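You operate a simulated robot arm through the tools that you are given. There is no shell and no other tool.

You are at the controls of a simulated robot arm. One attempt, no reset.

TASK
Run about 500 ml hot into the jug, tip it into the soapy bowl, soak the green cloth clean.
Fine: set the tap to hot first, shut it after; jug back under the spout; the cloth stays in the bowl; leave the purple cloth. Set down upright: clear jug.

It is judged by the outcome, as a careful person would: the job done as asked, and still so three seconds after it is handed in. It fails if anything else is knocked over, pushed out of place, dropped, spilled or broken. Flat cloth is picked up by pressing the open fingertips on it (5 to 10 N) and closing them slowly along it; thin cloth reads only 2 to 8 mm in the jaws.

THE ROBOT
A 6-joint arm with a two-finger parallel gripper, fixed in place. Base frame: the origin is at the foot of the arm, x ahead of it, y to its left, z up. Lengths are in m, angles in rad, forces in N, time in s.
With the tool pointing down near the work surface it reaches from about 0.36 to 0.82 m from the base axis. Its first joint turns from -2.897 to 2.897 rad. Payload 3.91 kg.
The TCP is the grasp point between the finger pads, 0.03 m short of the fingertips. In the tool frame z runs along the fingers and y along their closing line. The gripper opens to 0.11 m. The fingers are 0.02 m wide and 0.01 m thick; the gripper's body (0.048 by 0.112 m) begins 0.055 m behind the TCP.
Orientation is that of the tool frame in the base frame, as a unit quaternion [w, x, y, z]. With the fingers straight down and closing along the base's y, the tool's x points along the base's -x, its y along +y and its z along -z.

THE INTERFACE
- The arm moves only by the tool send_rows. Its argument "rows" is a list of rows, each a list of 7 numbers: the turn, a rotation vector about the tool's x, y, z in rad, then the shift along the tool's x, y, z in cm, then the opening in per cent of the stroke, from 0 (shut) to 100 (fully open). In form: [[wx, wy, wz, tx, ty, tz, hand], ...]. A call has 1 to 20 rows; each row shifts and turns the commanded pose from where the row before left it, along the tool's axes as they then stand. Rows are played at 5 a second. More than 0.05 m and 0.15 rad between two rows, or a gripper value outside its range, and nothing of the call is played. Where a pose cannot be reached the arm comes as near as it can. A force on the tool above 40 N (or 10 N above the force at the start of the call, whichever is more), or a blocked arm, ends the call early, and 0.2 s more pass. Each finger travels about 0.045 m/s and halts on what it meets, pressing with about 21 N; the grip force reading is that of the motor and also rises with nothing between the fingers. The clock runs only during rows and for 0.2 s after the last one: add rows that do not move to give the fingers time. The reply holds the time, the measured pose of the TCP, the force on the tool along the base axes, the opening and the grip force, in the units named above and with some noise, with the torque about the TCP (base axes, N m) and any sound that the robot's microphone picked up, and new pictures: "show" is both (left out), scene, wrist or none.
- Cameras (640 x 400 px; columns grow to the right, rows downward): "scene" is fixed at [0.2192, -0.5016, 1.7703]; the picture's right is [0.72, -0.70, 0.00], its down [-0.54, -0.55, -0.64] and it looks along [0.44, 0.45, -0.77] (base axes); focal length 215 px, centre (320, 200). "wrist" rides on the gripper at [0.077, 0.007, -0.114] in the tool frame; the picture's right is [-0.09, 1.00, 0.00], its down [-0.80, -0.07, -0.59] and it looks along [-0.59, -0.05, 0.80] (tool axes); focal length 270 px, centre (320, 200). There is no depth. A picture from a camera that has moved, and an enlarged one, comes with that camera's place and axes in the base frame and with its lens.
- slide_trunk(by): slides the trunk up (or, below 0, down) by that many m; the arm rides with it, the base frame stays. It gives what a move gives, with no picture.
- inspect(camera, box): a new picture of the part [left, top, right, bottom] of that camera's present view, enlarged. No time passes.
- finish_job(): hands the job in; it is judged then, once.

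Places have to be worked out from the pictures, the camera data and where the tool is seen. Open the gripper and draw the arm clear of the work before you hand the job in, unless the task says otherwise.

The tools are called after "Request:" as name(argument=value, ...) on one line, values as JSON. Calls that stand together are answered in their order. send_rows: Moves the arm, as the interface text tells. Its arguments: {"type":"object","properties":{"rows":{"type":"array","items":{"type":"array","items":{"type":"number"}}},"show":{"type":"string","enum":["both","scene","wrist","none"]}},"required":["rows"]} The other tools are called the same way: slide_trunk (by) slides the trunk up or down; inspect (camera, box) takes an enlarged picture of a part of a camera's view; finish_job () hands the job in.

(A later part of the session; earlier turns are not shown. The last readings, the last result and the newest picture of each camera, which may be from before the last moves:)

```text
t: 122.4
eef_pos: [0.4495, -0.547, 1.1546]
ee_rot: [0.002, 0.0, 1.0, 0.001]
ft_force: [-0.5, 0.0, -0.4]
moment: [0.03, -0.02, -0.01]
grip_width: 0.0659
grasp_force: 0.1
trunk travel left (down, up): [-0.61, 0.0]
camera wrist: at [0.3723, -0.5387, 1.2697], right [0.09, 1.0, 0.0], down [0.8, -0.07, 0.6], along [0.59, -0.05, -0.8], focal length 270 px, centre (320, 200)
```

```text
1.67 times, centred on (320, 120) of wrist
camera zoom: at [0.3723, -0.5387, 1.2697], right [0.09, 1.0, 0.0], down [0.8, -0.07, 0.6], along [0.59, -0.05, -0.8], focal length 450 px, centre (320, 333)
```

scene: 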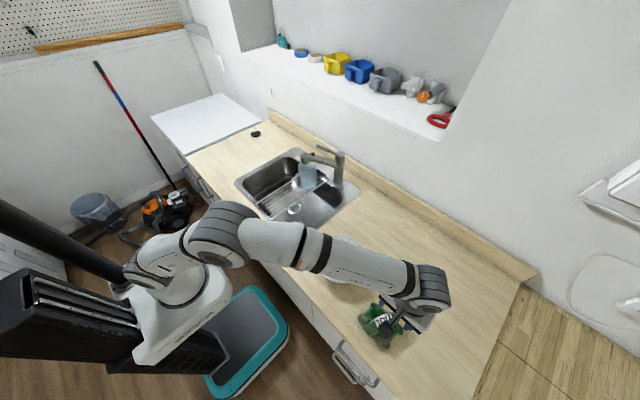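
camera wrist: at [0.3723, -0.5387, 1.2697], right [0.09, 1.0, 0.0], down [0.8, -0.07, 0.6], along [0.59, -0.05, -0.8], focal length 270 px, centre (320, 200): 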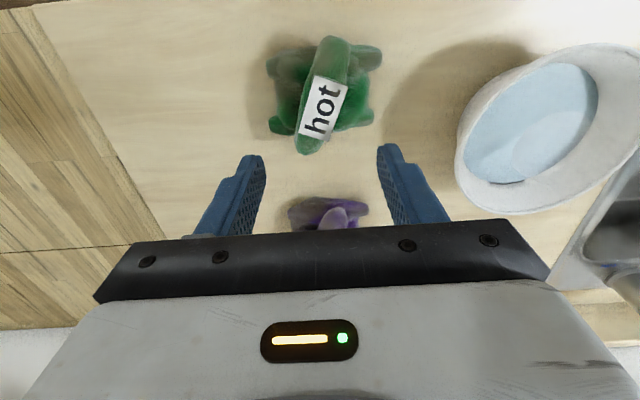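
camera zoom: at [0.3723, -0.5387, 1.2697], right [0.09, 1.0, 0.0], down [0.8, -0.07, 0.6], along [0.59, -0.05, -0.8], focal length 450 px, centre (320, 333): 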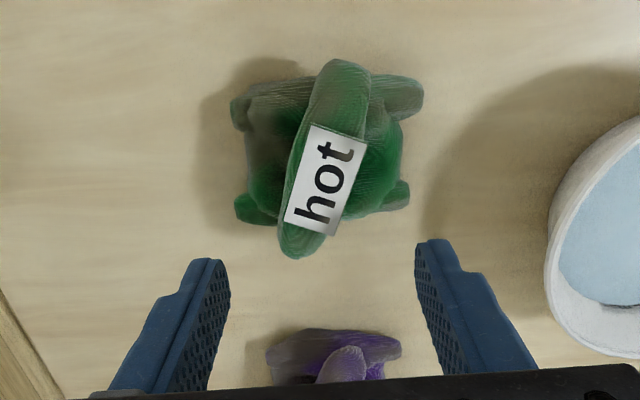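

The cloth is a bun with a thick roll on top running from about (0.405, -0.530) to (0.520, -0.568). I turn the fingers to straddle that roll (18°), centre over it and come down to just above it.

Request:
send_rows(rows=[[0, 0, 0.105, 0, 0, 0, 66], [0, 0, 0.105, 0, 0, 0, 66], [0, 0, 0.104, 0, 0, 0, 66], [0, 0, 0, -1.17, 0.43, 2, 66], [0, 0, 0, 0, 0, 3.5, 66], [0, 0, 0, 0, 0, 3.5, 66], [0, 0, 0, 0, 0, 2, 66], [0, 0, 0, 0, 0, 0, 66], [0, 0, 0, 0, 0, 0, 66]], show="both")

Request:
inspect(camera="wrist", box=[180, 0, 460, 240])

Request:
inspect(camera="scene", box=[340, 260, 450, 360])

```text
t: 124.4
eef_pos: [0.4642, -0.5442, 1.0433]
ee_rot: [0.0, 0.156, 0.988, 0.001]
ft_force: [0.3, -0.6, 0.7]
moment: [0.03, 0.03, 0.0]
grip_width: 0.0727
grasp_force: 0.0
trunk travel left (down, up): [-0.61, 0.0]
camera wrist: at [0.3923, -0.5123, 1.1592], right [0.39, 0.92, 0.0], down [0.74, -0.32, 0.59], along [0.55, -0.23, -0.8], focal length 270 px, centre (320, 200)
```

scene: 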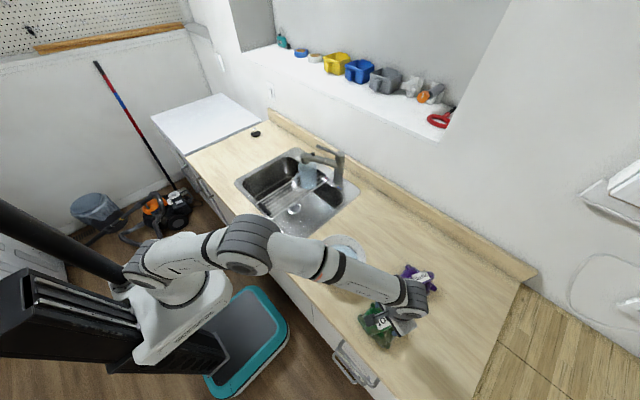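
wrist: 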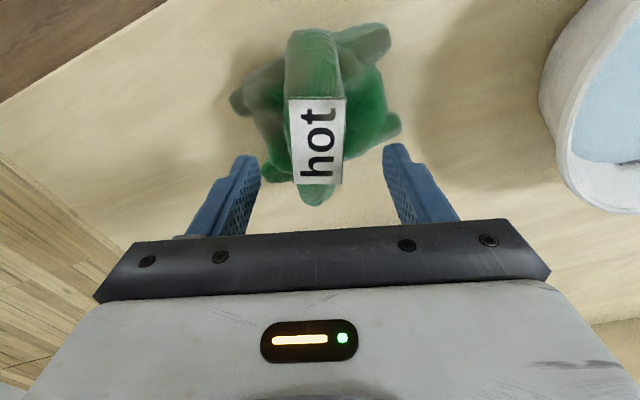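

```text
1.67 times, centred on (320, 120) of wrist
camera zoom: at [0.3923, -0.5123, 1.1592], right [0.39, 0.92, 0.0], down [0.74, -0.32, 0.59], along [0.55, -0.23, -0.8], focal length 450 px, centre (320, 333)
```

zoom: 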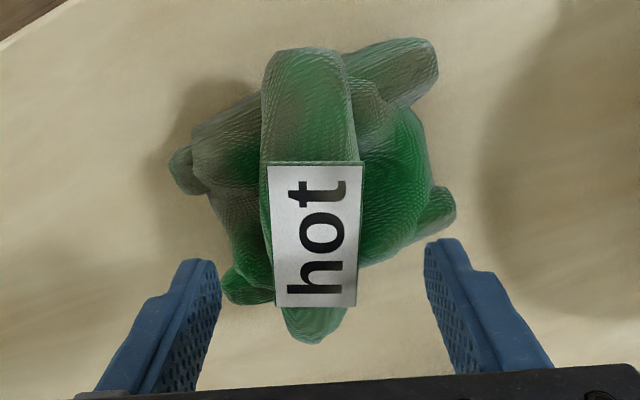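

```text
4.00 times, centred on (395, 310) of scene
camera zoom: at [0.2192, -0.5016, 1.7703], right [0.72, -0.7, 0.0], down [-0.54, -0.55, -0.64], along [0.44, 0.45, -0.77], focal length 858 px, centre (20, -240)
```

zoom: 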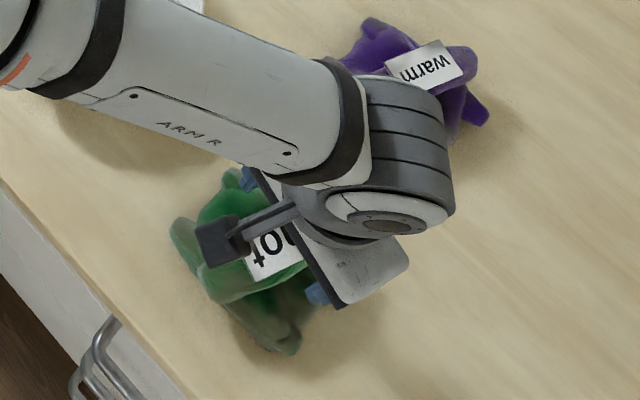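

The roll is centred under the tool (mid ≈(0.468, -0.546)), about 4 cm wide. I narrow the fingers to ~6 cm, shift 3 mm, and descend in steps watching the contact force.

Request:
send_rows(rows=[[0, 0, 0, 0, -0.25, 0, 54], [0, 0, 0, 0, 0, 2, 54], [0, 0, 0, 0, 0, 1.5, 54], [0, 0, 0, 0, 0, 0.8, 54], [0, 0, 0, 0, 0, 0, 54]], show="wrist")

```text
t: 125.6
eef_pos: [0.4622, -0.5464, 1.0005]
ee_rot: [0.0, 0.156, 0.988, 0.001]
ft_force: [-0.7, 0.2, 0.8]
moment: [0.01, 0.05, 0.0]
grip_width: 0.0595
grasp_force: 0.1
trunk travel left (down, up): [-0.61, 0.0]
camera wrist: at [0.3909, -0.5149, 1.1162], right [0.39, 0.92, 0.0], down [0.74, -0.32, 0.59], along [0.55, -0.23, -0.8], focal length 270 px, centre (320, 200)
```

wrist: 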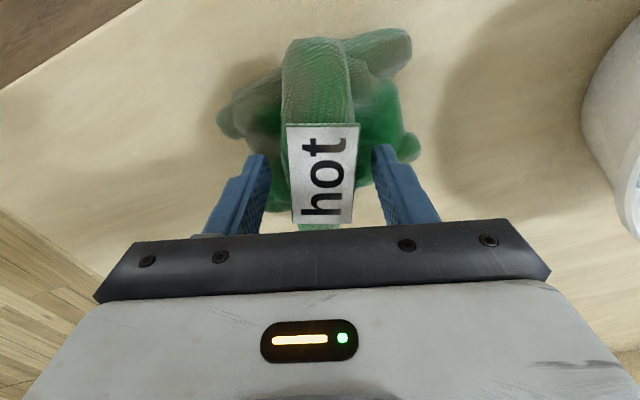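

Tips are at z≈0.97 with no contact yet. I go down in 4 mm steps.

Request:
send_rows(rows=[[0, 0, 0, 0, 0, 0.5, 54], [0, 0, 0, 0, 0, 0.5, 54], [0, 0, 0, 0, 0, 0.4, 54], [0, 0, 0, 0, 0, 0, 54]], show="none")

Request:
inspect(camera="wrist", box=[180, 0, 460, 240])

```text
t: 126.6
eef_pos: [0.4617, -0.5458, 0.9867]
ee_rot: [0.0, 0.157, 0.988, 0.001]
ft_force: [0.0, -0.2, -0.2]
moment: [0.01, 0.02, 0.0]
grip_width: 0.0591
grasp_force: 0.0
trunk travel left (down, up): [-0.61, 0.0]
```

```text
1.67 times, centred on (320, 120) of wrist
camera zoom: at [0.3908, -0.5149, 1.1024], right [0.39, 0.92, 0.0], down [0.74, -0.32, 0.59], along [0.55, -0.23, -0.8], focal length 450 px, centre (320, 333)
```

zoom: 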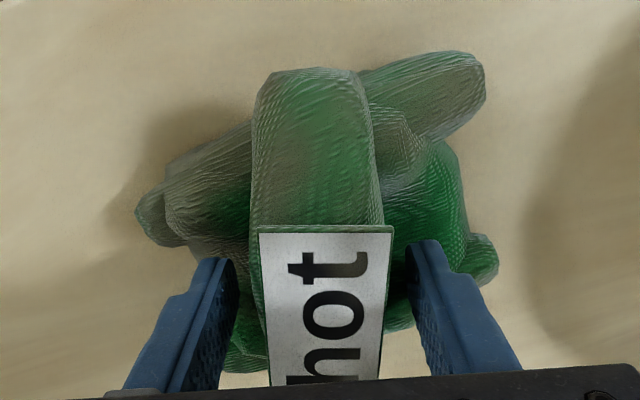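

Request:
send_rows(rows=[[0, 0, 0, 0, 0, 0.4, 54], [0, 0, 0, 0, 0, 0.4, 54], [0, 0, 0, 0, 0, 0.3, 54], [0, 0, 0, 0, 0, 0, 54]], show="none")

Request:
inspect(camera="wrist", box=[180, 0, 460, 240])

```text
t: 127.6
eef_pos: [0.4622, -0.546, 0.98]
ee_rot: [0.002, 0.157, 0.988, -0.001]
ft_force: [2.3, -2.2, 18.5]
moment: [0.4, -0.35, 0.09]
grip_width: 0.0594
grasp_force: 0.0
trunk travel left (down, up): [-0.61, 0.0]
```

```text
1.67 times, centred on (320, 120) of wrist
camera zoom: at [0.3903, -0.5146, 1.0941], right [0.39, 0.92, 0.0], down [0.74, -0.31, 0.6], along [0.55, -0.23, -0.8], focal length 450 px, centre (320, 333)
```

zoom: 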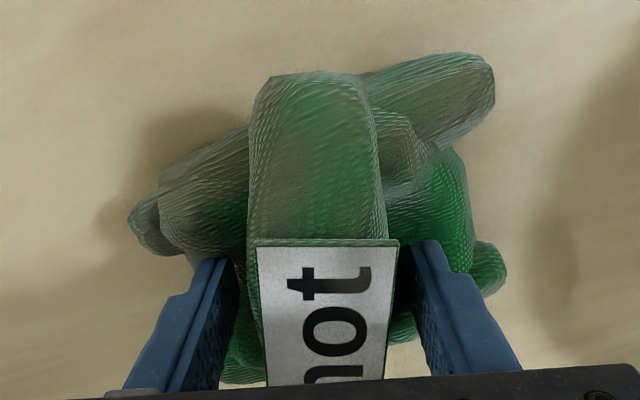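

The right fingertip pressed a fold at 18 N; I ease up 2.5 mm and close slowly on the roll.

Request:
send_rows(rows=[[0, 0, 0, 0, 0, -0.25, 54], [0, 0, 0, 0, 0, 0, 45], [0, 0, 0, 0, 0, 0, 38], [0, 0, 0, 0, 0, 0, 32], [0, 0, 0, 0, 0, 0, 26], [0, 0, 0, 0, 0, 0, 20], [0, 0, 0, 0, 0, 0, 14], [0, 0, 0, 0, 0, 0, 8], [0, 0, 0, 0, 0, 0, 2], [0, 0, 0, 0, 0, 0, 0], [0, 0, 0, 0, 0, 0, 0], [0, 0, 0, 0, 0, 0, 0]], show="both")

Request:
inspect(camera="wrist", box=[180, 0, 460, 240])

```text
t: 130.2
eef_pos: [0.4619, -0.5474, 0.9795]
ee_rot: [-0.001, 0.156, 0.988, 0.001]
ft_force: [-0.9, -0.4, 0.3]
moment: [-0.02, 0.0, 0.01]
grip_width: 0.0437
grasp_force: 21.5
trunk travel left (down, up): [-0.61, 0.0]
camera wrist: at [0.3908, -0.5151, 1.0941], right [0.39, 0.92, 0.0], down [0.74, -0.32, 0.59], along [0.55, -0.23, -0.8], focal length 270 px, centre (320, 200)
```

scene: 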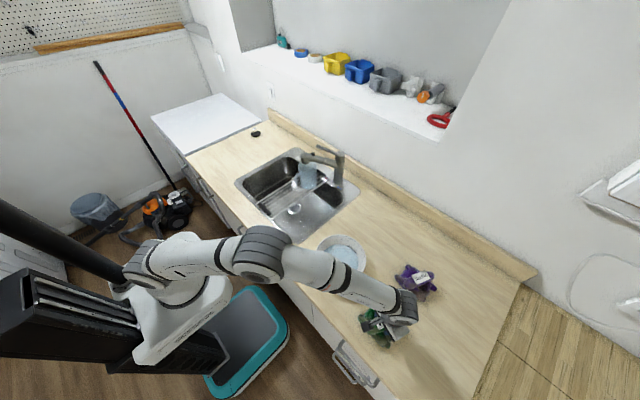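
wrist: 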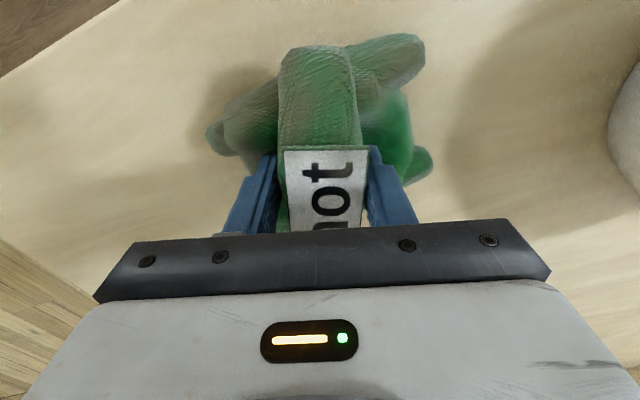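

```text
1.67 times, centred on (320, 120) of wrist
camera zoom: at [0.3908, -0.5151, 1.0941], right [0.39, 0.92, 0.0], down [0.74, -0.32, 0.59], along [0.55, -0.23, -0.8], focal length 450 px, centre (320, 333)
```

zoom: 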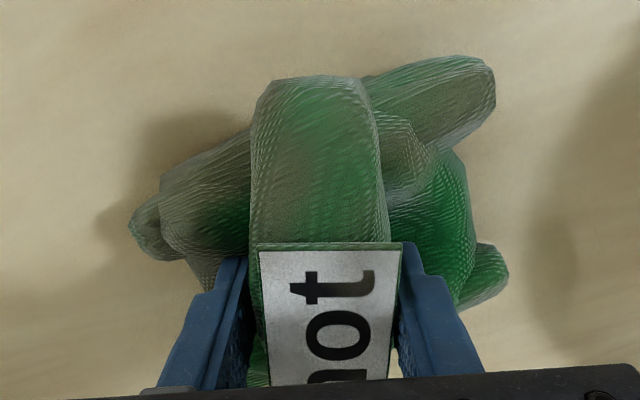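

The bundle is held firmly (43.7 mm, 21 N). I lift it straight up 13 cm.

Request:
send_rows(rows=[[0, 0, 0, 0, 0, -0.7, 0], [0, 0, 0, 0, 0, -1.5, 0], [0, 0, 0, 0, 0, -2, 0], [0, 0, 0, 0, 0, -2.5, 0], [0, 0, 0, 0, 0, -2.5, 0], [0, 0, 0, 0, 0, -2.5, 0], [0, 0, 0, 0, 0, -1.8, 0], [0, 0, 0, 0, 0, 0, 0]], show="both")

Request:
inspect(camera="wrist", box=[180, 0, 460, 240])

```text
t: 132.0
eef_pos: [0.4616, -0.5458, 1.1135]
ee_rot: [0.001, 0.156, 0.988, 0.002]
ft_force: [-0.4, -0.4, -1.2]
moment: [0.0, 0.03, 0.04]
grip_width: 0.0431
grasp_force: 20.8
trunk travel left (down, up): [-0.61, 0.0]
camera wrist: at [0.3903, -0.5154, 1.2289], right [0.39, 0.92, 0.0], down [0.74, -0.32, 0.59], along [0.55, -0.23, -0.8], focal length 270 px, centre (320, 200)
```

scene: 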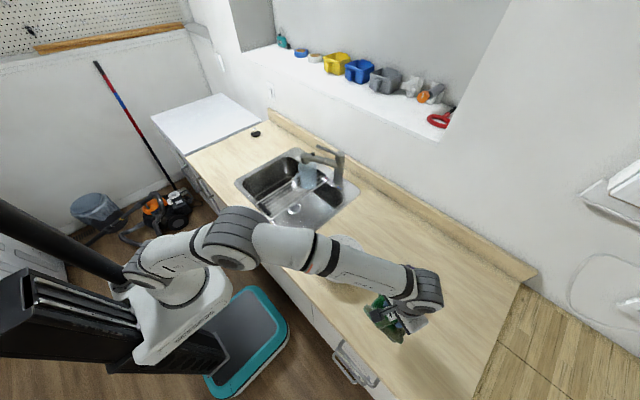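
wrist: 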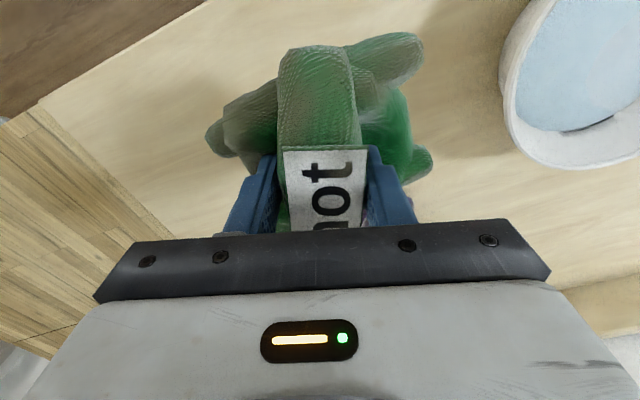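

```text
1.67 times, centred on (320, 120) of wrist
camera zoom: at [0.3903, -0.5154, 1.2289], right [0.39, 0.92, 0.0], down [0.74, -0.32, 0.59], along [0.55, -0.23, -0.8], focal length 450 px, centre (320, 333)
```

zoom: 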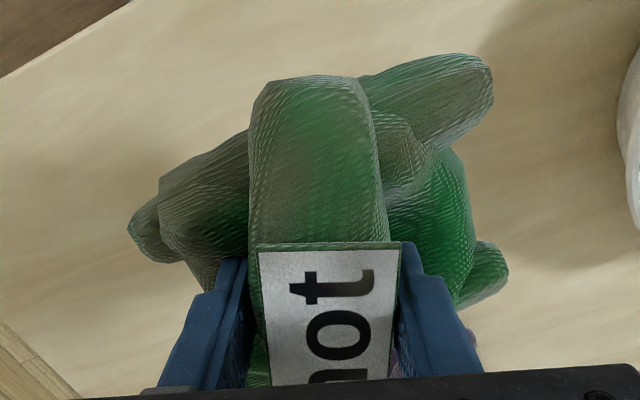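

The cloth is lifted clear. I carry it over the bowl's centre at this height.

Request:
send_rows(rows=[[0, 0, 0, 0.1, 1.25, 0, 0], [0, 0, 0, 0.21, 2.75, 0, 0], [0, 0, 0, 0.21, 2.75, 0, 0], [0, 0, 0, 0.21, 2.75, 0, 0], [0, 0, 0, 0.21, 2.75, 0, 0], [0, 0, 0, 0.21, 2.75, 0, 0], [0, 0, 0, 0.21, 2.75, 0, 0], [0, 0, 0, 0.21, 2.75, 0, 0], [0, 0, 0, 0.21, 2.75, 0, 0], [0, 0, 0, 0.12, 1.46, 0, 0], [0, 0, 0, 0, 0, 0, 0], [0, 0, 0, 0, 0, 0, 0]], show="both")

Request:
inspect(camera="wrist", box=[180, 0, 460, 240])

Request:
inspect(camera="scene", box=[290, 200, 420, 320])

```text
t: 134.6
eef_pos: [0.5205, -0.3053, 1.1141]
ee_rot: [0.0, 0.157, 0.988, 0.001]
ft_force: [0.1, 0.0, -0.8]
moment: [0.01, 0.01, 0.01]
grip_width: 0.0432
grasp_force: 20.8
trunk travel left (down, up): [-0.61, 0.0]
camera wrist: at [0.4492, -0.2737, 1.2296], right [0.39, 0.92, 0.0], down [0.74, -0.32, 0.59], along [0.55, -0.23, -0.8], focal length 270 px, centre (320, 200)
```

scene: 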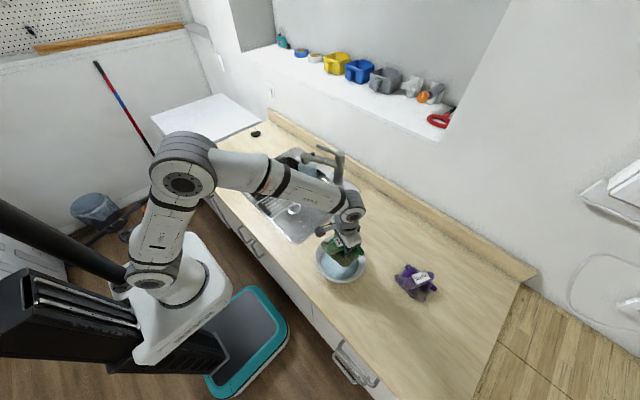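
wrist: 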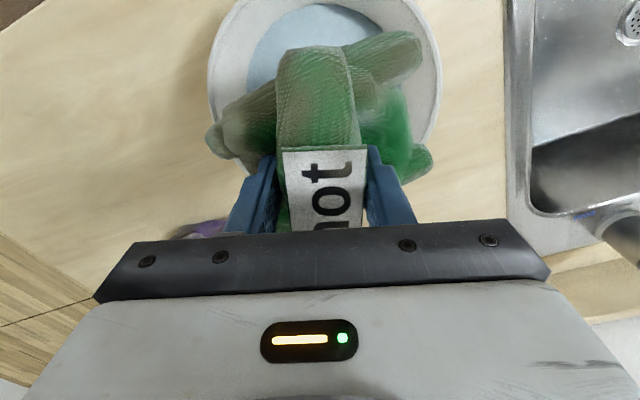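

```text
1.67 times, centred on (320, 120) of wrist
camera zoom: at [0.4492, -0.2737, 1.2296], right [0.39, 0.92, 0.0], down [0.74, -0.32, 0.59], along [0.55, -0.23, -0.8], focal length 450 px, centre (320, 333)
```

zoom: 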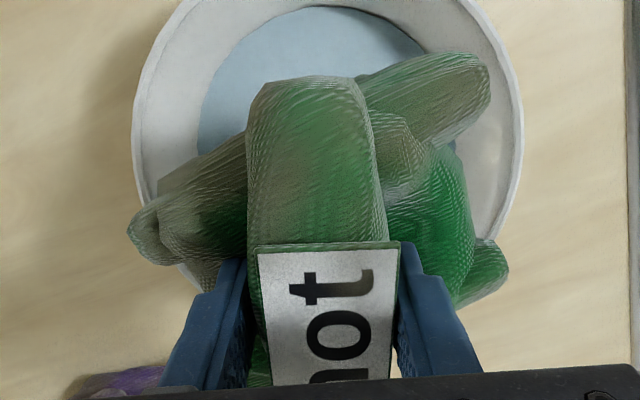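

```text
3.33 times, centred on (355, 260) of scene
camera zoom: at [0.2192, -0.5016, 1.7703], right [0.72, -0.7, 0.0], down [-0.54, -0.55, -0.64], along [0.44, 0.45, -0.77], focal length 715 px, centre (203, 0)
```

zoom: 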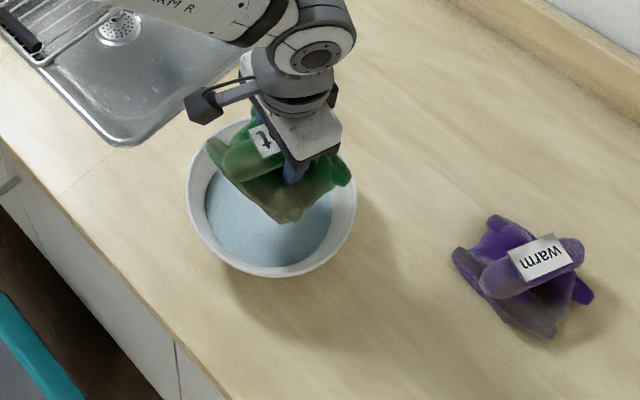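

Before lowering, I zoom on the bowl's inner mark and the water level.

Request:
inspect(camera="scene", box=[310, 230, 370, 290])

Request:
inspect(camera="wrist", box=[190, 0, 450, 160])

```text
6.67 times, centred on (340, 260) of scene
camera zoom: at [0.2192, -0.5016, 1.7703], right [0.72, -0.7, 0.0], down [-0.54, -0.55, -0.64], along [0.44, 0.45, -0.77], focal length 1431 px, centre (187, -200)
```

zoom: 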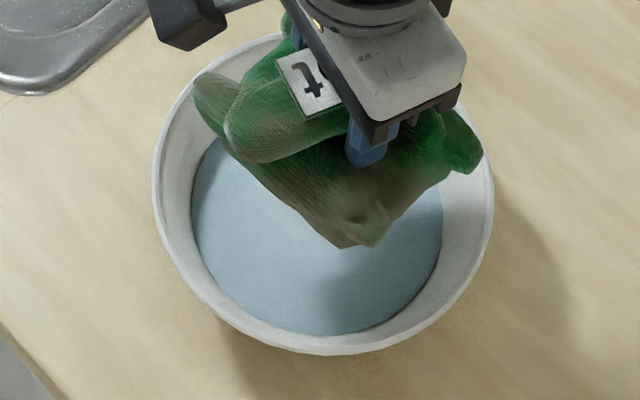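

```text
2.46 times, centred on (320, 80) of wrist
camera zoom: at [0.4492, -0.2737, 1.2296], right [0.39, 0.92, 0.0], down [0.74, -0.32, 0.59], along [0.55, -0.23, -0.8], focal length 665 px, centre (320, 495)
```

zoom: 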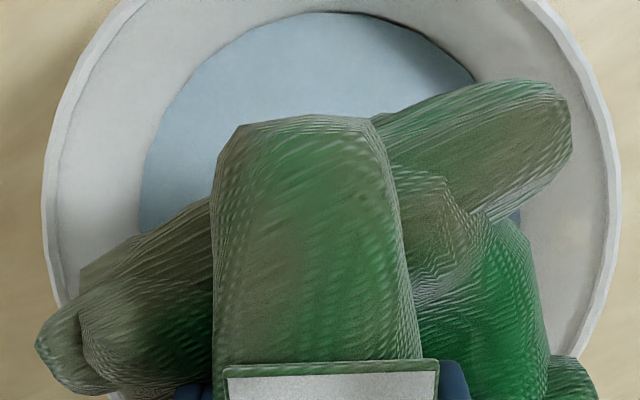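

The cloth hangs centred over the bowl. I lower it slowly into the water, watching for contact.

Request:
send_rows(rows=[[0, 0, 0, 0, 0, 1, 0], [0, 0, 0, 0, 0, 1.5, 0], [0, 0, 0, 0, 0, 1.5, 0], [0, 0, 0, 0, 0, 1.5, 0], [0, 0, 0, 0, 0, 1, 0], [0, 0, 0, 0, 0, 0.8, 0], [0, 0, 0, 0, 0, 0.8, 0], [0, 0, 0, 0, 0, 0.5, 0], [0, 0, 0, 0, 0, 0.5, 0], [0, 0, 0, 0, 0, 0, 0]], show="both")

Request:
inspect(camera="scene", box=[310, 230, 370, 290])

```text
t: 136.8
eef_pos: [0.5198, -0.3064, 1.0266]
ee_rot: [0.003, 0.156, 0.988, 0.0]
ft_force: [1.3, 1.6, 22.1]
moment: [-0.03, -0.15, 0.09]
grip_width: 0.0425
grasp_force: 21.3
trunk travel left (down, up): [-0.61, 0.0]
camera wrist: at [0.4488, -0.2739, 1.1411], right [0.39, 0.92, 0.0], down [0.74, -0.31, 0.6], along [0.55, -0.23, -0.8], focal length 270 px, centre (320, 200)
```

scene: 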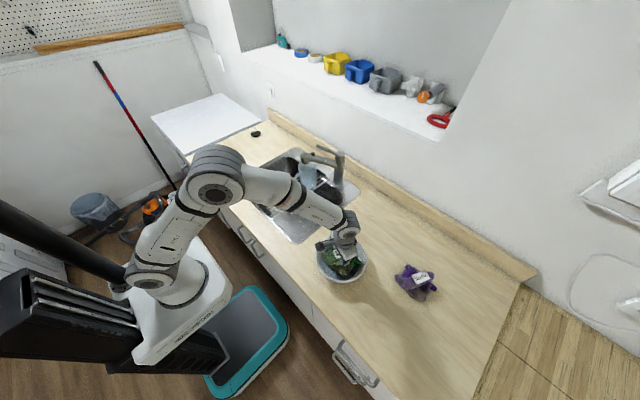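
wrist: 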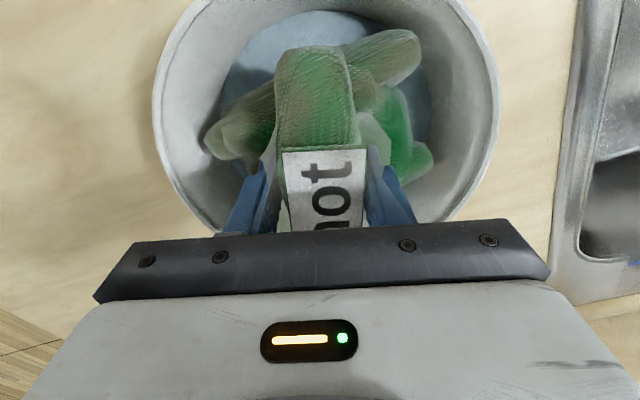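

```text
6.67 times, centred on (340, 260) of scene
camera zoom: at [0.2192, -0.5016, 1.7703], right [0.72, -0.7, 0.0], down [-0.54, -0.55, -0.64], along [0.44, 0.45, -0.77], focal length 1431 px, centre (187, -200)
```

zoom: 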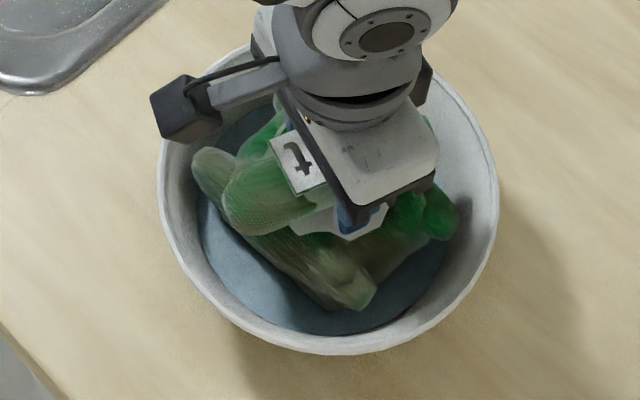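

Contact already at TCP z≈1.027 (22 N). I look closely at what the cloth is resting on.

Request:
inspect(camera="wrist", box=[140, 0, 500, 235])

Request:
inspect(camera="scene", box=[320, 235, 365, 280])

```text
1.70 times, centred on (320, 118) of wrist
camera zoom: at [0.4488, -0.2739, 1.1411], right [0.39, 0.92, 0.0], down [0.74, -0.31, 0.6], along [0.55, -0.23, -0.8], focal length 460 px, centre (320, 340)
```

zoom: 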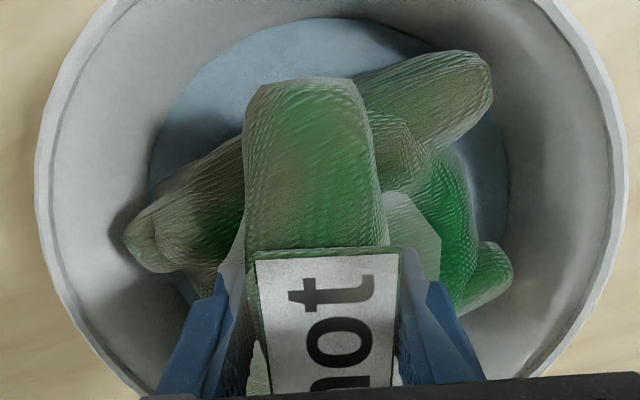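

```text
8.89 times, centred on (342, 258) of scene
camera zoom: at [0.2192, -0.5016, 1.7703], right [0.72, -0.7, 0.0], down [-0.54, -0.55, -0.64], along [0.44, 0.45, -0.77], focal length 1908 px, centre (120, -311)
```

zoom: 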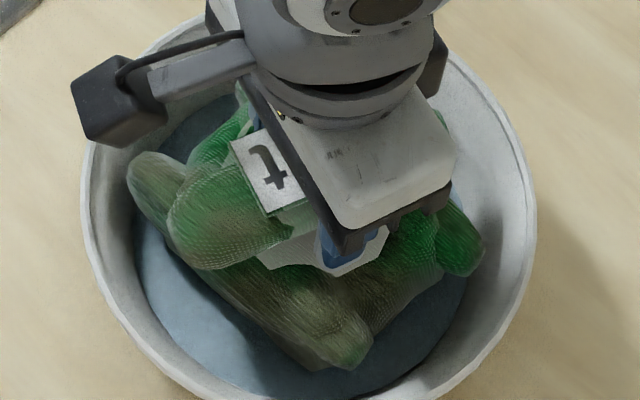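

The cloth seems to be touching the bowl's wall on one side. I raise it 1 cm, shift 3–4 mm toward the bowl's true centre, and lower again gently.

Request:
send_rows(rows=[[0, 0, 0, 0, 0, -1.2, 0], [0, 0, 0, -0.2, 0.4, 0, 0], [0, 0, 0, 0, 0, 0.5, 0], [0, 0, 0, 0, 0, 0.4, 0], [0, 0, 0, 0, 0, 0, 0]], show="wrist")

Request:
inspect(camera="wrist", box=[140, 0, 500, 235])

```text
t: 138.0
eef_pos: [0.5224, -0.3019, 1.0278]
ee_rot: [0.0, 0.157, 0.988, 0.002]
ft_force: [0.2, 0.1, -0.2]
moment: [0.0, 0.01, -0.02]
grip_width: 0.0426
grasp_force: 20.7
trunk travel left (down, up): [-0.61, 0.0]
camera wrist: at [0.4521, -0.2709, 1.1415], right [0.39, 0.92, 0.0], down [0.74, -0.32, 0.59], along [0.55, -0.23, -0.8], focal length 270 px, centre (320, 200)
```

wrist: 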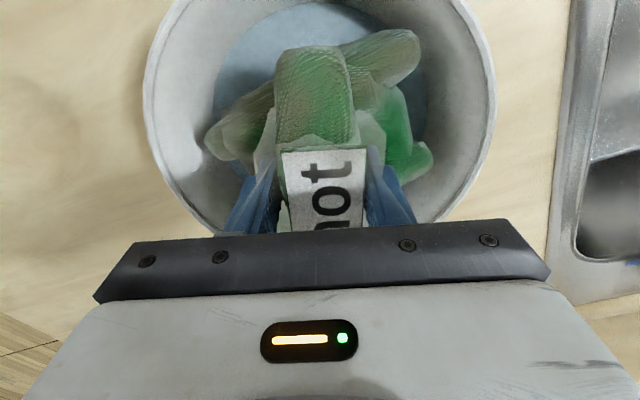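

```text
1.70 times, centred on (320, 118) of wrist
camera zoom: at [0.4521, -0.2709, 1.1415], right [0.39, 0.92, 0.0], down [0.74, -0.32, 0.59], along [0.55, -0.23, -0.8], focal length 460 px, centre (320, 340)
```

zoom: 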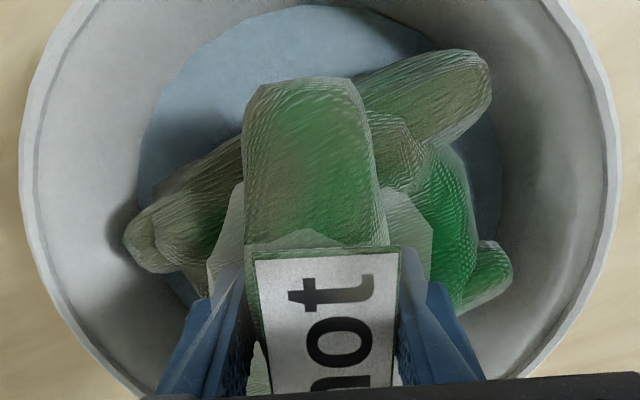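

No contact now at the same height. I keep lowering in small steps.

Request:
send_rows(rows=[[0, 0, 0, 0, 0, 0.4, 0], [0, 0, 0, 0, 0, 0.4, 0], [0, 0, 0, 0, 0, 0, 0]], show="none")

Request:
inspect(camera="wrist", box=[140, 0, 500, 235])

Request:
inspect(camera="scene", box=[310, 230, 370, 290])

```text
t: 138.9
eef_pos: [0.5238, -0.3029, 1.0237]
ee_rot: [0.005, 0.157, 0.988, -0.001]
ft_force: [-5.5, 2.7, 18.4]
moment: [0.27, 0.29, 0.24]
grip_width: 0.0421
grasp_force: 21.0
trunk travel left (down, up): [-0.61, 0.0]
stopped in row 3: the force on the tool passed its limit at 41 N (the readings are from after the stop); the commanded pose is now the measured one
```

```text
1.70 times, centred on (320, 118) of wrist
camera zoom: at [0.4515, -0.2707, 1.1381], right [0.39, 0.92, 0.0], down [0.73, -0.31, 0.6], along [0.56, -0.24, -0.8], focal length 460 px, centre (320, 340)
```

zoom: 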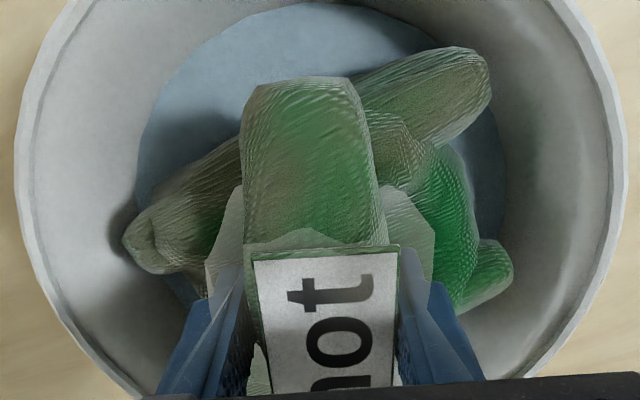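

```text
6.67 times, centred on (340, 260) of scene
camera zoom: at [0.2192, -0.5016, 1.7703], right [0.72, -0.7, 0.0], down [-0.54, -0.55, -0.64], along [0.44, 0.45, -0.77], focal length 1431 px, centre (187, -200)
```

zoom: 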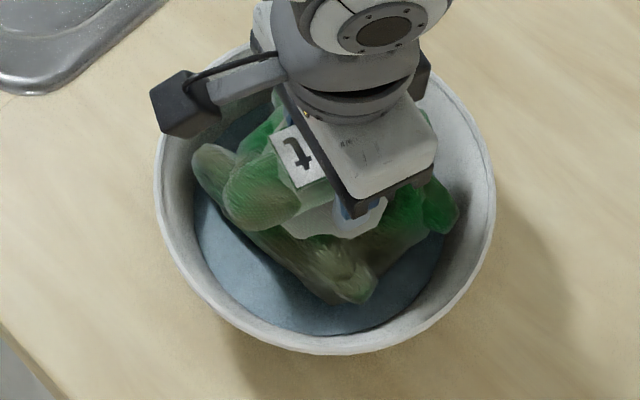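

The side forces of both touches point the same way: the bowl's true centre lies more toward +y, about (0.519, -0.296), and re-measuring the rim from the wrist view agrees. I raise 1 cm, shift 7 mm each way, and lower again in small steps.

Request:
send_rows(rows=[[0, 0, 0, 0, 0, -1.2, 0], [0, 0, 0, 0.75, 0.7, 0, 0], [0, 0, 0, 0, 0, 0.6, 0], [0, 0, 0, 0, 0, 0.4, 0], [0, 0, 0, 0, 0, 0.3, 0], [0, 0, 0, 0, 0, 0, 0]], show="wrist")

Request:
inspect(camera="wrist", box=[140, 0, 500, 235])

```text
t: 140.3
eef_pos: [0.519, -0.2948, 1.0199]
ee_rot: [0.004, 0.156, 0.988, -0.001]
ft_force: [0.6, -0.5, 1.8]
moment: [0.0, 0.0, 0.01]
grip_width: 0.0423
grasp_force: 21.1
trunk travel left (down, up): [-0.61, 0.0]
camera wrist: at [0.4479, -0.2627, 1.1347], right [0.39, 0.92, 0.0], down [0.74, -0.31, 0.6], along [0.55, -0.23, -0.8], focal length 270 px, centre (320, 200)
```

wrist: 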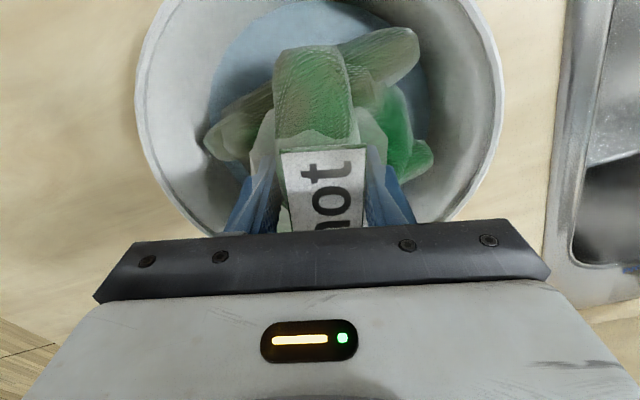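

```text
1.70 times, centred on (320, 118) of wrist
camera zoom: at [0.4479, -0.2627, 1.1347], right [0.39, 0.92, 0.0], down [0.74, -0.31, 0.6], along [0.55, -0.23, -0.8], focal length 460 px, centre (320, 340)
```

zoom: 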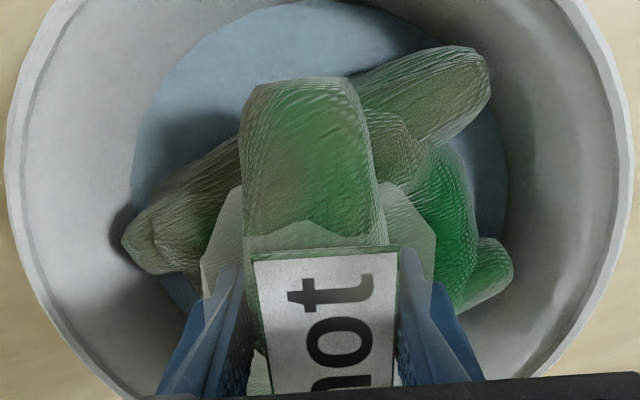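

Lower now with almost no force (1.8 N). I continue down in 3 mm steps.

Request:
send_rows(rows=[[0, 0, 0, 0, 0, 0.3, 0], [0, 0, 0, 0, 0, 0.3, 0], [0, 0, 0, 0, 0, 0, 0]], show="none")

Request:
inspect(camera="wrist", box=[140, 0, 500, 235])

Request:
inspect(camera="scene", box=[310, 230, 370, 290])

```text
t: 141.1
eef_pos: [0.5184, -0.2952, 1.0184]
ee_rot: [0.007, 0.157, 0.988, -0.002]
ft_force: [0.9, 0.1, 36.4]
moment: [-0.19, -0.35, 0.33]
grip_width: 0.042
grasp_force: 21.1
trunk travel left (down, up): [-0.61, 0.0]
```

```text
1.70 times, centred on (320, 118) of wrist
camera zoom: at [0.4467, -0.2624, 1.132], right [0.39, 0.92, 0.0], down [0.73, -0.31, 0.61], along [0.56, -0.24, -0.79], focal length 460 px, centre (320, 340)
```

zoom: 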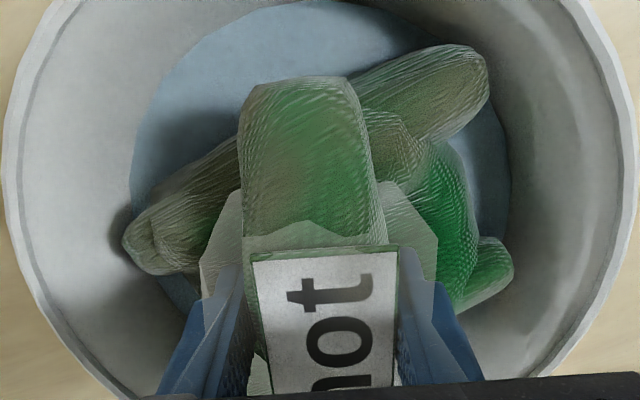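

```text
6.67 times, centred on (340, 260) of scene
camera zoom: at [0.2192, -0.5016, 1.7703], right [0.72, -0.7, 0.0], down [-0.54, -0.55, -0.64], along [0.44, 0.45, -0.77], focal length 1431 px, centre (187, -200)
```

zoom: 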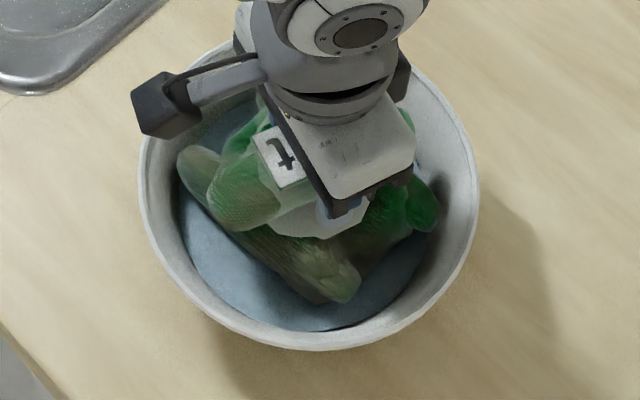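

The contact is now spread evenly, so the bundle is resting against the walls inside the bowl; I also see the bowl got nudged about 8 mm. I ease off the pressure and let go gently so the cloth settles by itself.

Request:
send_rows(rows=[[0, 0, 0, 0, 0, -0.3, 0], [0, 0, 0, 0, 0, 0, 0], [0, 0, 0, 0, 0, 0, 40], [0, 0, 0, 0, 0, 0, 46], [0, 0, 0, 0, 0, 0, 52], [0, 0, 0, 0, 0, 0, 58], [0, 0, 0, 0, 0, 0, 58], [0, 0, 0, 0, 0, 0, 58]], show="both")

Request:
inspect(camera="wrist", box=[140, 0, 500, 235])

Request:
inspect(camera="scene", box=[310, 230, 370, 290])

```text
t: 142.9
eef_pos: [0.5191, -0.2948, 1.0166]
ee_rot: [0.003, 0.157, 0.988, 0.0]
ft_force: [-0.2, 0.1, 0.8]
moment: [-0.04, 0.0, 0.0]
grip_width: 0.0639
grasp_force: 0.1
trunk travel left (down, up): [-0.61, 0.0]
camera wrist: at [0.4475, -0.2628, 1.1312], right [0.39, 0.92, 0.0], down [0.74, -0.31, 0.6], along [0.55, -0.23, -0.8], focal length 270 px, centre (320, 200)
```

scene: 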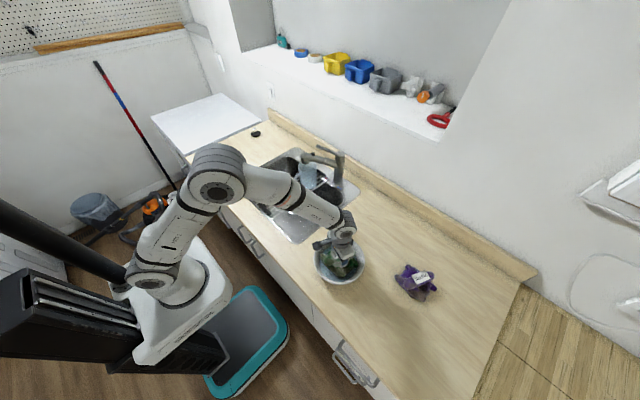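
wrist: 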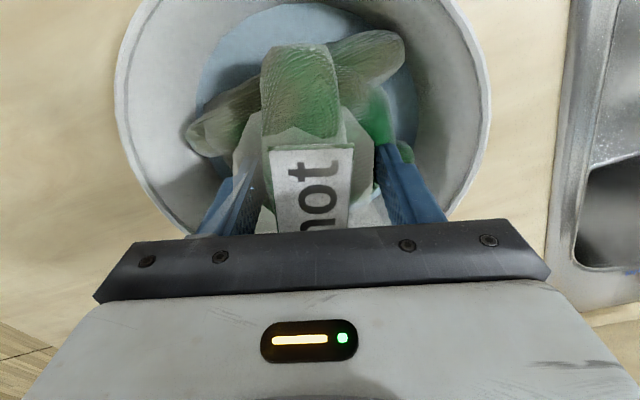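

```text
1.70 times, centred on (320, 118) of wrist
camera zoom: at [0.4475, -0.2628, 1.1312], right [0.39, 0.92, 0.0], down [0.74, -0.31, 0.6], along [0.55, -0.23, -0.8], focal length 460 px, centre (320, 340)
```

zoom: 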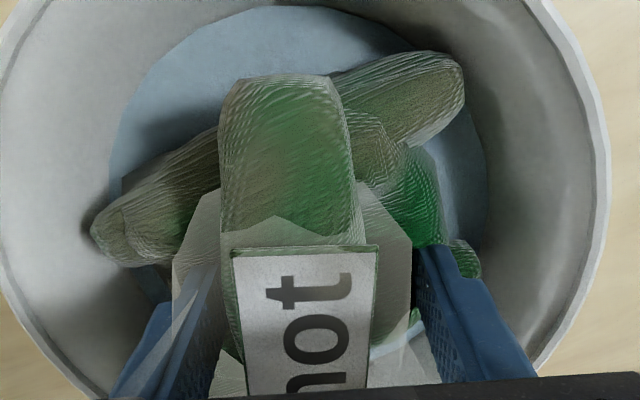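

```text
6.67 times, centred on (340, 260) of scene
camera zoom: at [0.2192, -0.5016, 1.7703], right [0.72, -0.7, 0.0], down [-0.54, -0.55, -0.64], along [0.44, 0.45, -0.77], focal length 1431 px, centre (187, -200)
```

zoom: 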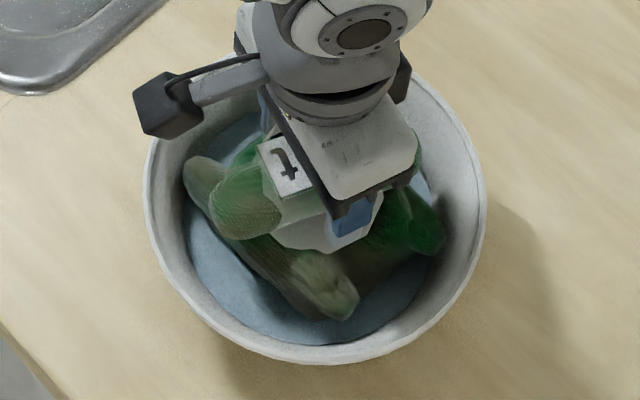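

The cloth has settled in the bowl, though the bowl shifted about 1 cm in the process. I withdraw the fingers straight up to get a clear view.

Request:
send_rows(rows=[[0, 0, 0, 0, 0, -1, 58], [0, 0, 0, 0, 0, -2, 58], [0, 0, 0, 0, 0, -3, 58], [0, 0, 0, 0, 0, -4, 58], [0, 0, 0, 0, 0, -4, 58], [0, 0, 0, 3, 3, -2, 58], [0, 0, 0, 3, 3, 0, 58], [0, 0, 0, 0, 0, 0, 58]], show="both")

Request:
inspect(camera="scene", box=[300, 220, 380, 290])

Request:
inspect(camera="wrist", box=[140, 0, 500, 235])

```text
t: 144.7
eef_pos: [0.4806, -0.2197, 1.1757]
ee_rot: [0.004, 0.156, 0.988, 0.0]
ft_force: [1.0, 0.6, -0.6]
moment: [-0.01, 0.0, 0.02]
grip_width: 0.0637
grasp_force: 0.0
trunk travel left (down, up): [-0.61, 0.0]
camera wrist: at [0.4088, -0.1868, 1.2912], right [0.39, 0.92, 0.0], down [0.74, -0.31, 0.6], along [0.55, -0.23, -0.8], focal length 270 px, centre (320, 200)
```

scene: 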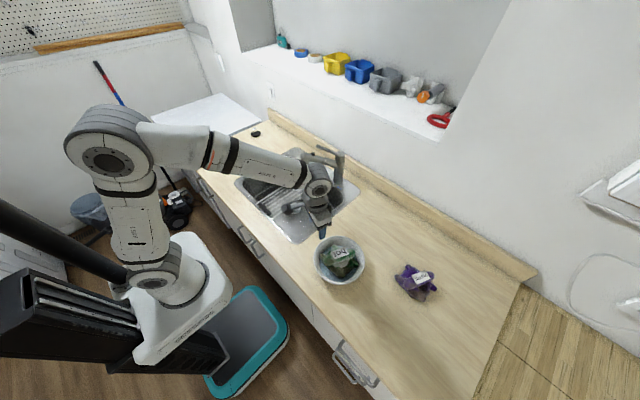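
wrist: 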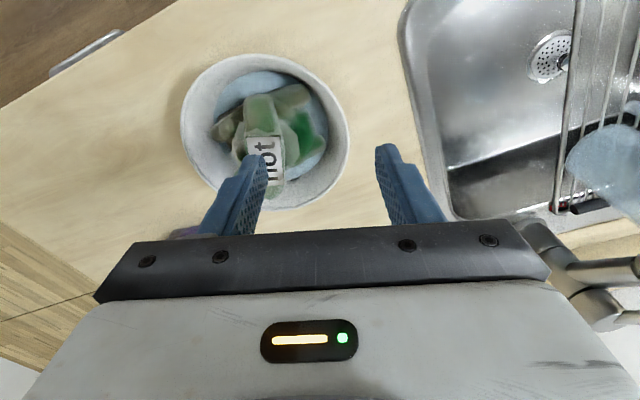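

```text
5.71 times, centred on (340, 255) of scene
camera zoom: at [0.2192, -0.5016, 1.7703], right [0.72, -0.7, 0.0], down [-0.54, -0.55, -0.64], along [0.44, 0.45, -0.77], focal length 1226 px, centre (206, -114)
```

zoom: 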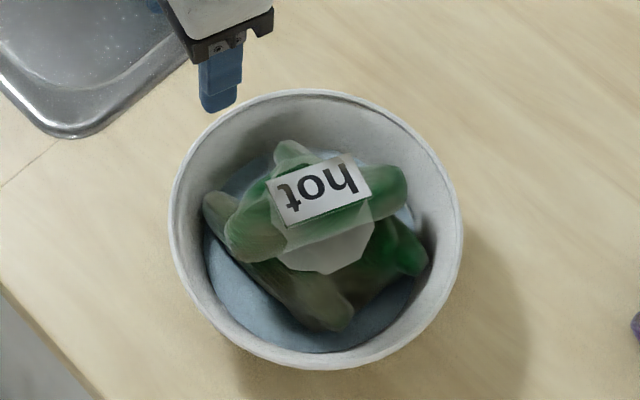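

```text
1.70 times, centred on (320, 118) of wrist
camera zoom: at [0.4088, -0.1868, 1.2912], right [0.39, 0.92, 0.0], down [0.74, -0.31, 0.6], along [0.55, -0.23, -0.8], focal length 460 px, centre (320, 340)
```

zoom: 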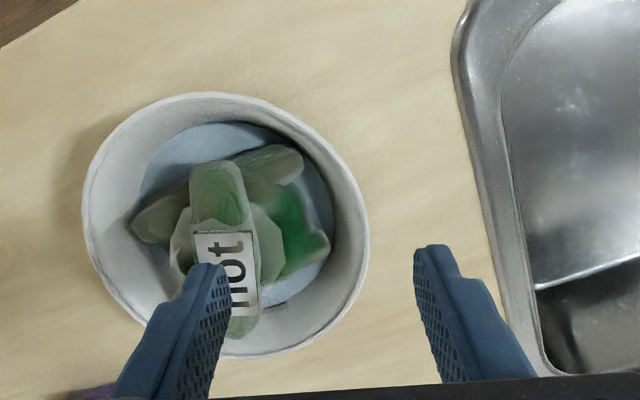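

The cloth lies in the bowl, which moved only ~8 mm from where it stood. I wait a few seconds and check whether the cloth is getting cleaner.

Request:
send_rows(rows=[[0, 0, 0, 0, 0, 0, 58], [0, 0, 0, 0, 0, 0, 58], [0, 0, 0, 0, 0, 0, 58], [0, 0, 0, 0, 0, 0, 58], [0, 0, 0, 0, 0, 0, 58], [0, 0, 0, 0, 0, 0, 58], [0, 0, 0, 0, 0, 0, 58], [0, 0, 0, 0, 0, 0, 58], [0, 0, 0, 0, 0, 0, 58], [0, 0, 0, 0, 0, 0, 58], [0, 0, 0, 0, 0, 0, 58], [0, 0, 0, 0, 0, 0, 58], [0, 0, 0, 0, 0, 0, 58], [0, 0, 0, 0, 0, 0, 58], [0, 0, 0, 0, 0, 0, 58]], show="none")

Request:
inspect(camera="scene", box=[315, 235, 365, 280])

Request:
inspect(camera="wrist", box=[160, 30, 380, 230])

```text
t: 147.9
eef_pos: [0.4797, -0.219, 1.1767]
ee_rot: [0.004, 0.156, 0.988, -0.001]
ft_force: [0.1, -0.3, 0.2]
moment: [0.02, 0.02, 0.02]
grip_width: 0.0637
grasp_force: 0.1
trunk travel left (down, up): [-0.61, 0.0]
```

```text
8.89 times, centred on (340, 258) of scene
camera zoom: at [0.2192, -0.5016, 1.7703], right [0.72, -0.7, 0.0], down [-0.54, -0.55, -0.64], along [0.44, 0.45, -0.77], focal length 1908 px, centre (142, -311)
```

zoom: 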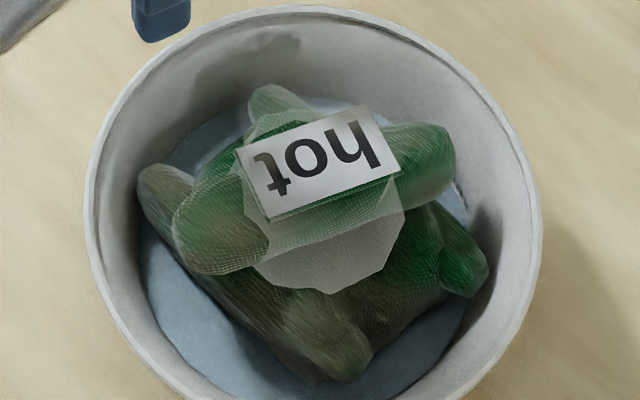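

```text
2.00 times, centred on (270, 130) of wrist
camera zoom: at [0.4087, -0.1868, 1.2913], right [0.39, 0.92, 0.0], down [0.74, -0.31, 0.6], along [0.55, -0.23, -0.8], focal length 541 px, centre (420, 340)
```

zoom: 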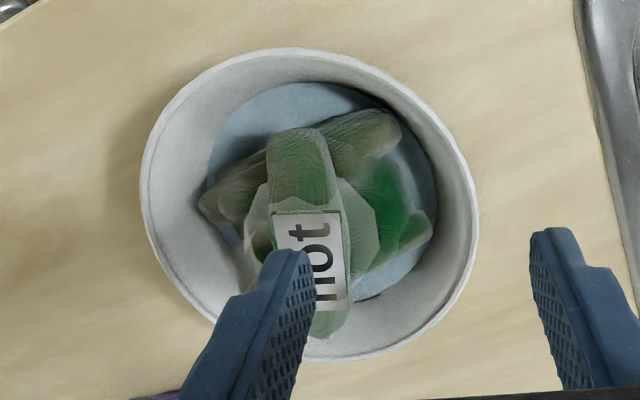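

The brownish dirt still shows. I let it soak longer and compare again.

Request:
send_rows(rows=[[0, 0, 0, 0, 0, 0, 58], [0, 0, 0, 0, 0, 0, 58], [0, 0, 0, 0, 0, 0, 58], [0, 0, 0, 0, 0, 0, 58], [0, 0, 0, 0, 0, 0, 58], [0, 0, 0, 0, 0, 0, 58], [0, 0, 0, 0, 0, 0, 58], [0, 0, 0, 0, 0, 0, 58], [0, 0, 0, 0, 0, 0, 58], [0, 0, 0, 0, 0, 0, 58], [0, 0, 0, 0, 0, 0, 58], [0, 0, 0, 0, 0, 0, 58], [0, 0, 0, 0, 0, 0, 58], [0, 0, 0, 0, 0, 0, 58], [0, 0, 0, 0, 0, 0, 58], [0, 0, 0, 0, 0, 0, 58], [0, 0, 0, 0, 0, 0, 58], [0, 0, 0, 0, 0, 0, 58], [0, 0, 0, 0, 0, 0, 58], [0, 0, 0, 0, 0, 0, 58]], show="none")

Request:
inspect(camera="scene", box=[315, 235, 365, 280])

Request:
inspect(camera="wrist", box=[160, 30, 380, 230])

```text
t: 152.1
eef_pos: [0.481, -0.2178, 1.1764]
ee_rot: [0.004, 0.157, 0.988, -0.001]
ft_force: [-0.4, 0.9, -0.3]
moment: [0.0, -0.03, 0.01]
grip_width: 0.0637
grasp_force: 0.1
trunk travel left (down, up): [-0.61, 0.0]
```

```text
8.89 times, centred on (340, 258) of scene
camera zoom: at [0.2192, -0.5016, 1.7703], right [0.72, -0.7, 0.0], down [-0.54, -0.55, -0.64], along [0.44, 0.45, -0.77], focal length 1908 px, centre (142, -311)
```

zoom: 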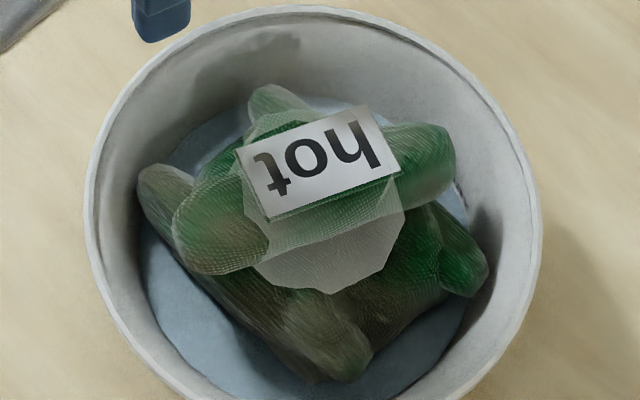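

```text
2.00 times, centred on (270, 130) of wrist
camera zoom: at [0.4087, -0.1868, 1.2913], right [0.39, 0.92, 0.0], down [0.74, -0.31, 0.6], along [0.55, -0.23, -0.8], focal length 541 px, centre (420, 340)
```

zoom: 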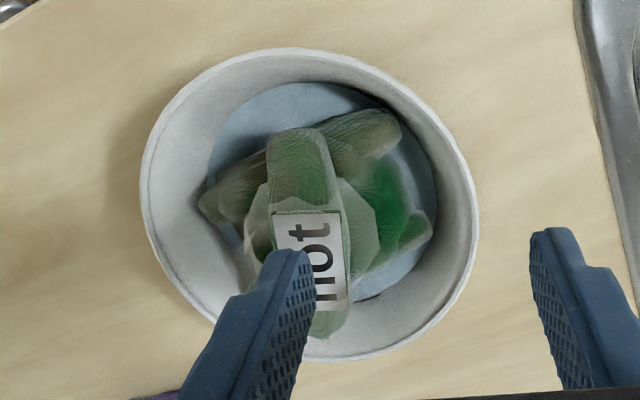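

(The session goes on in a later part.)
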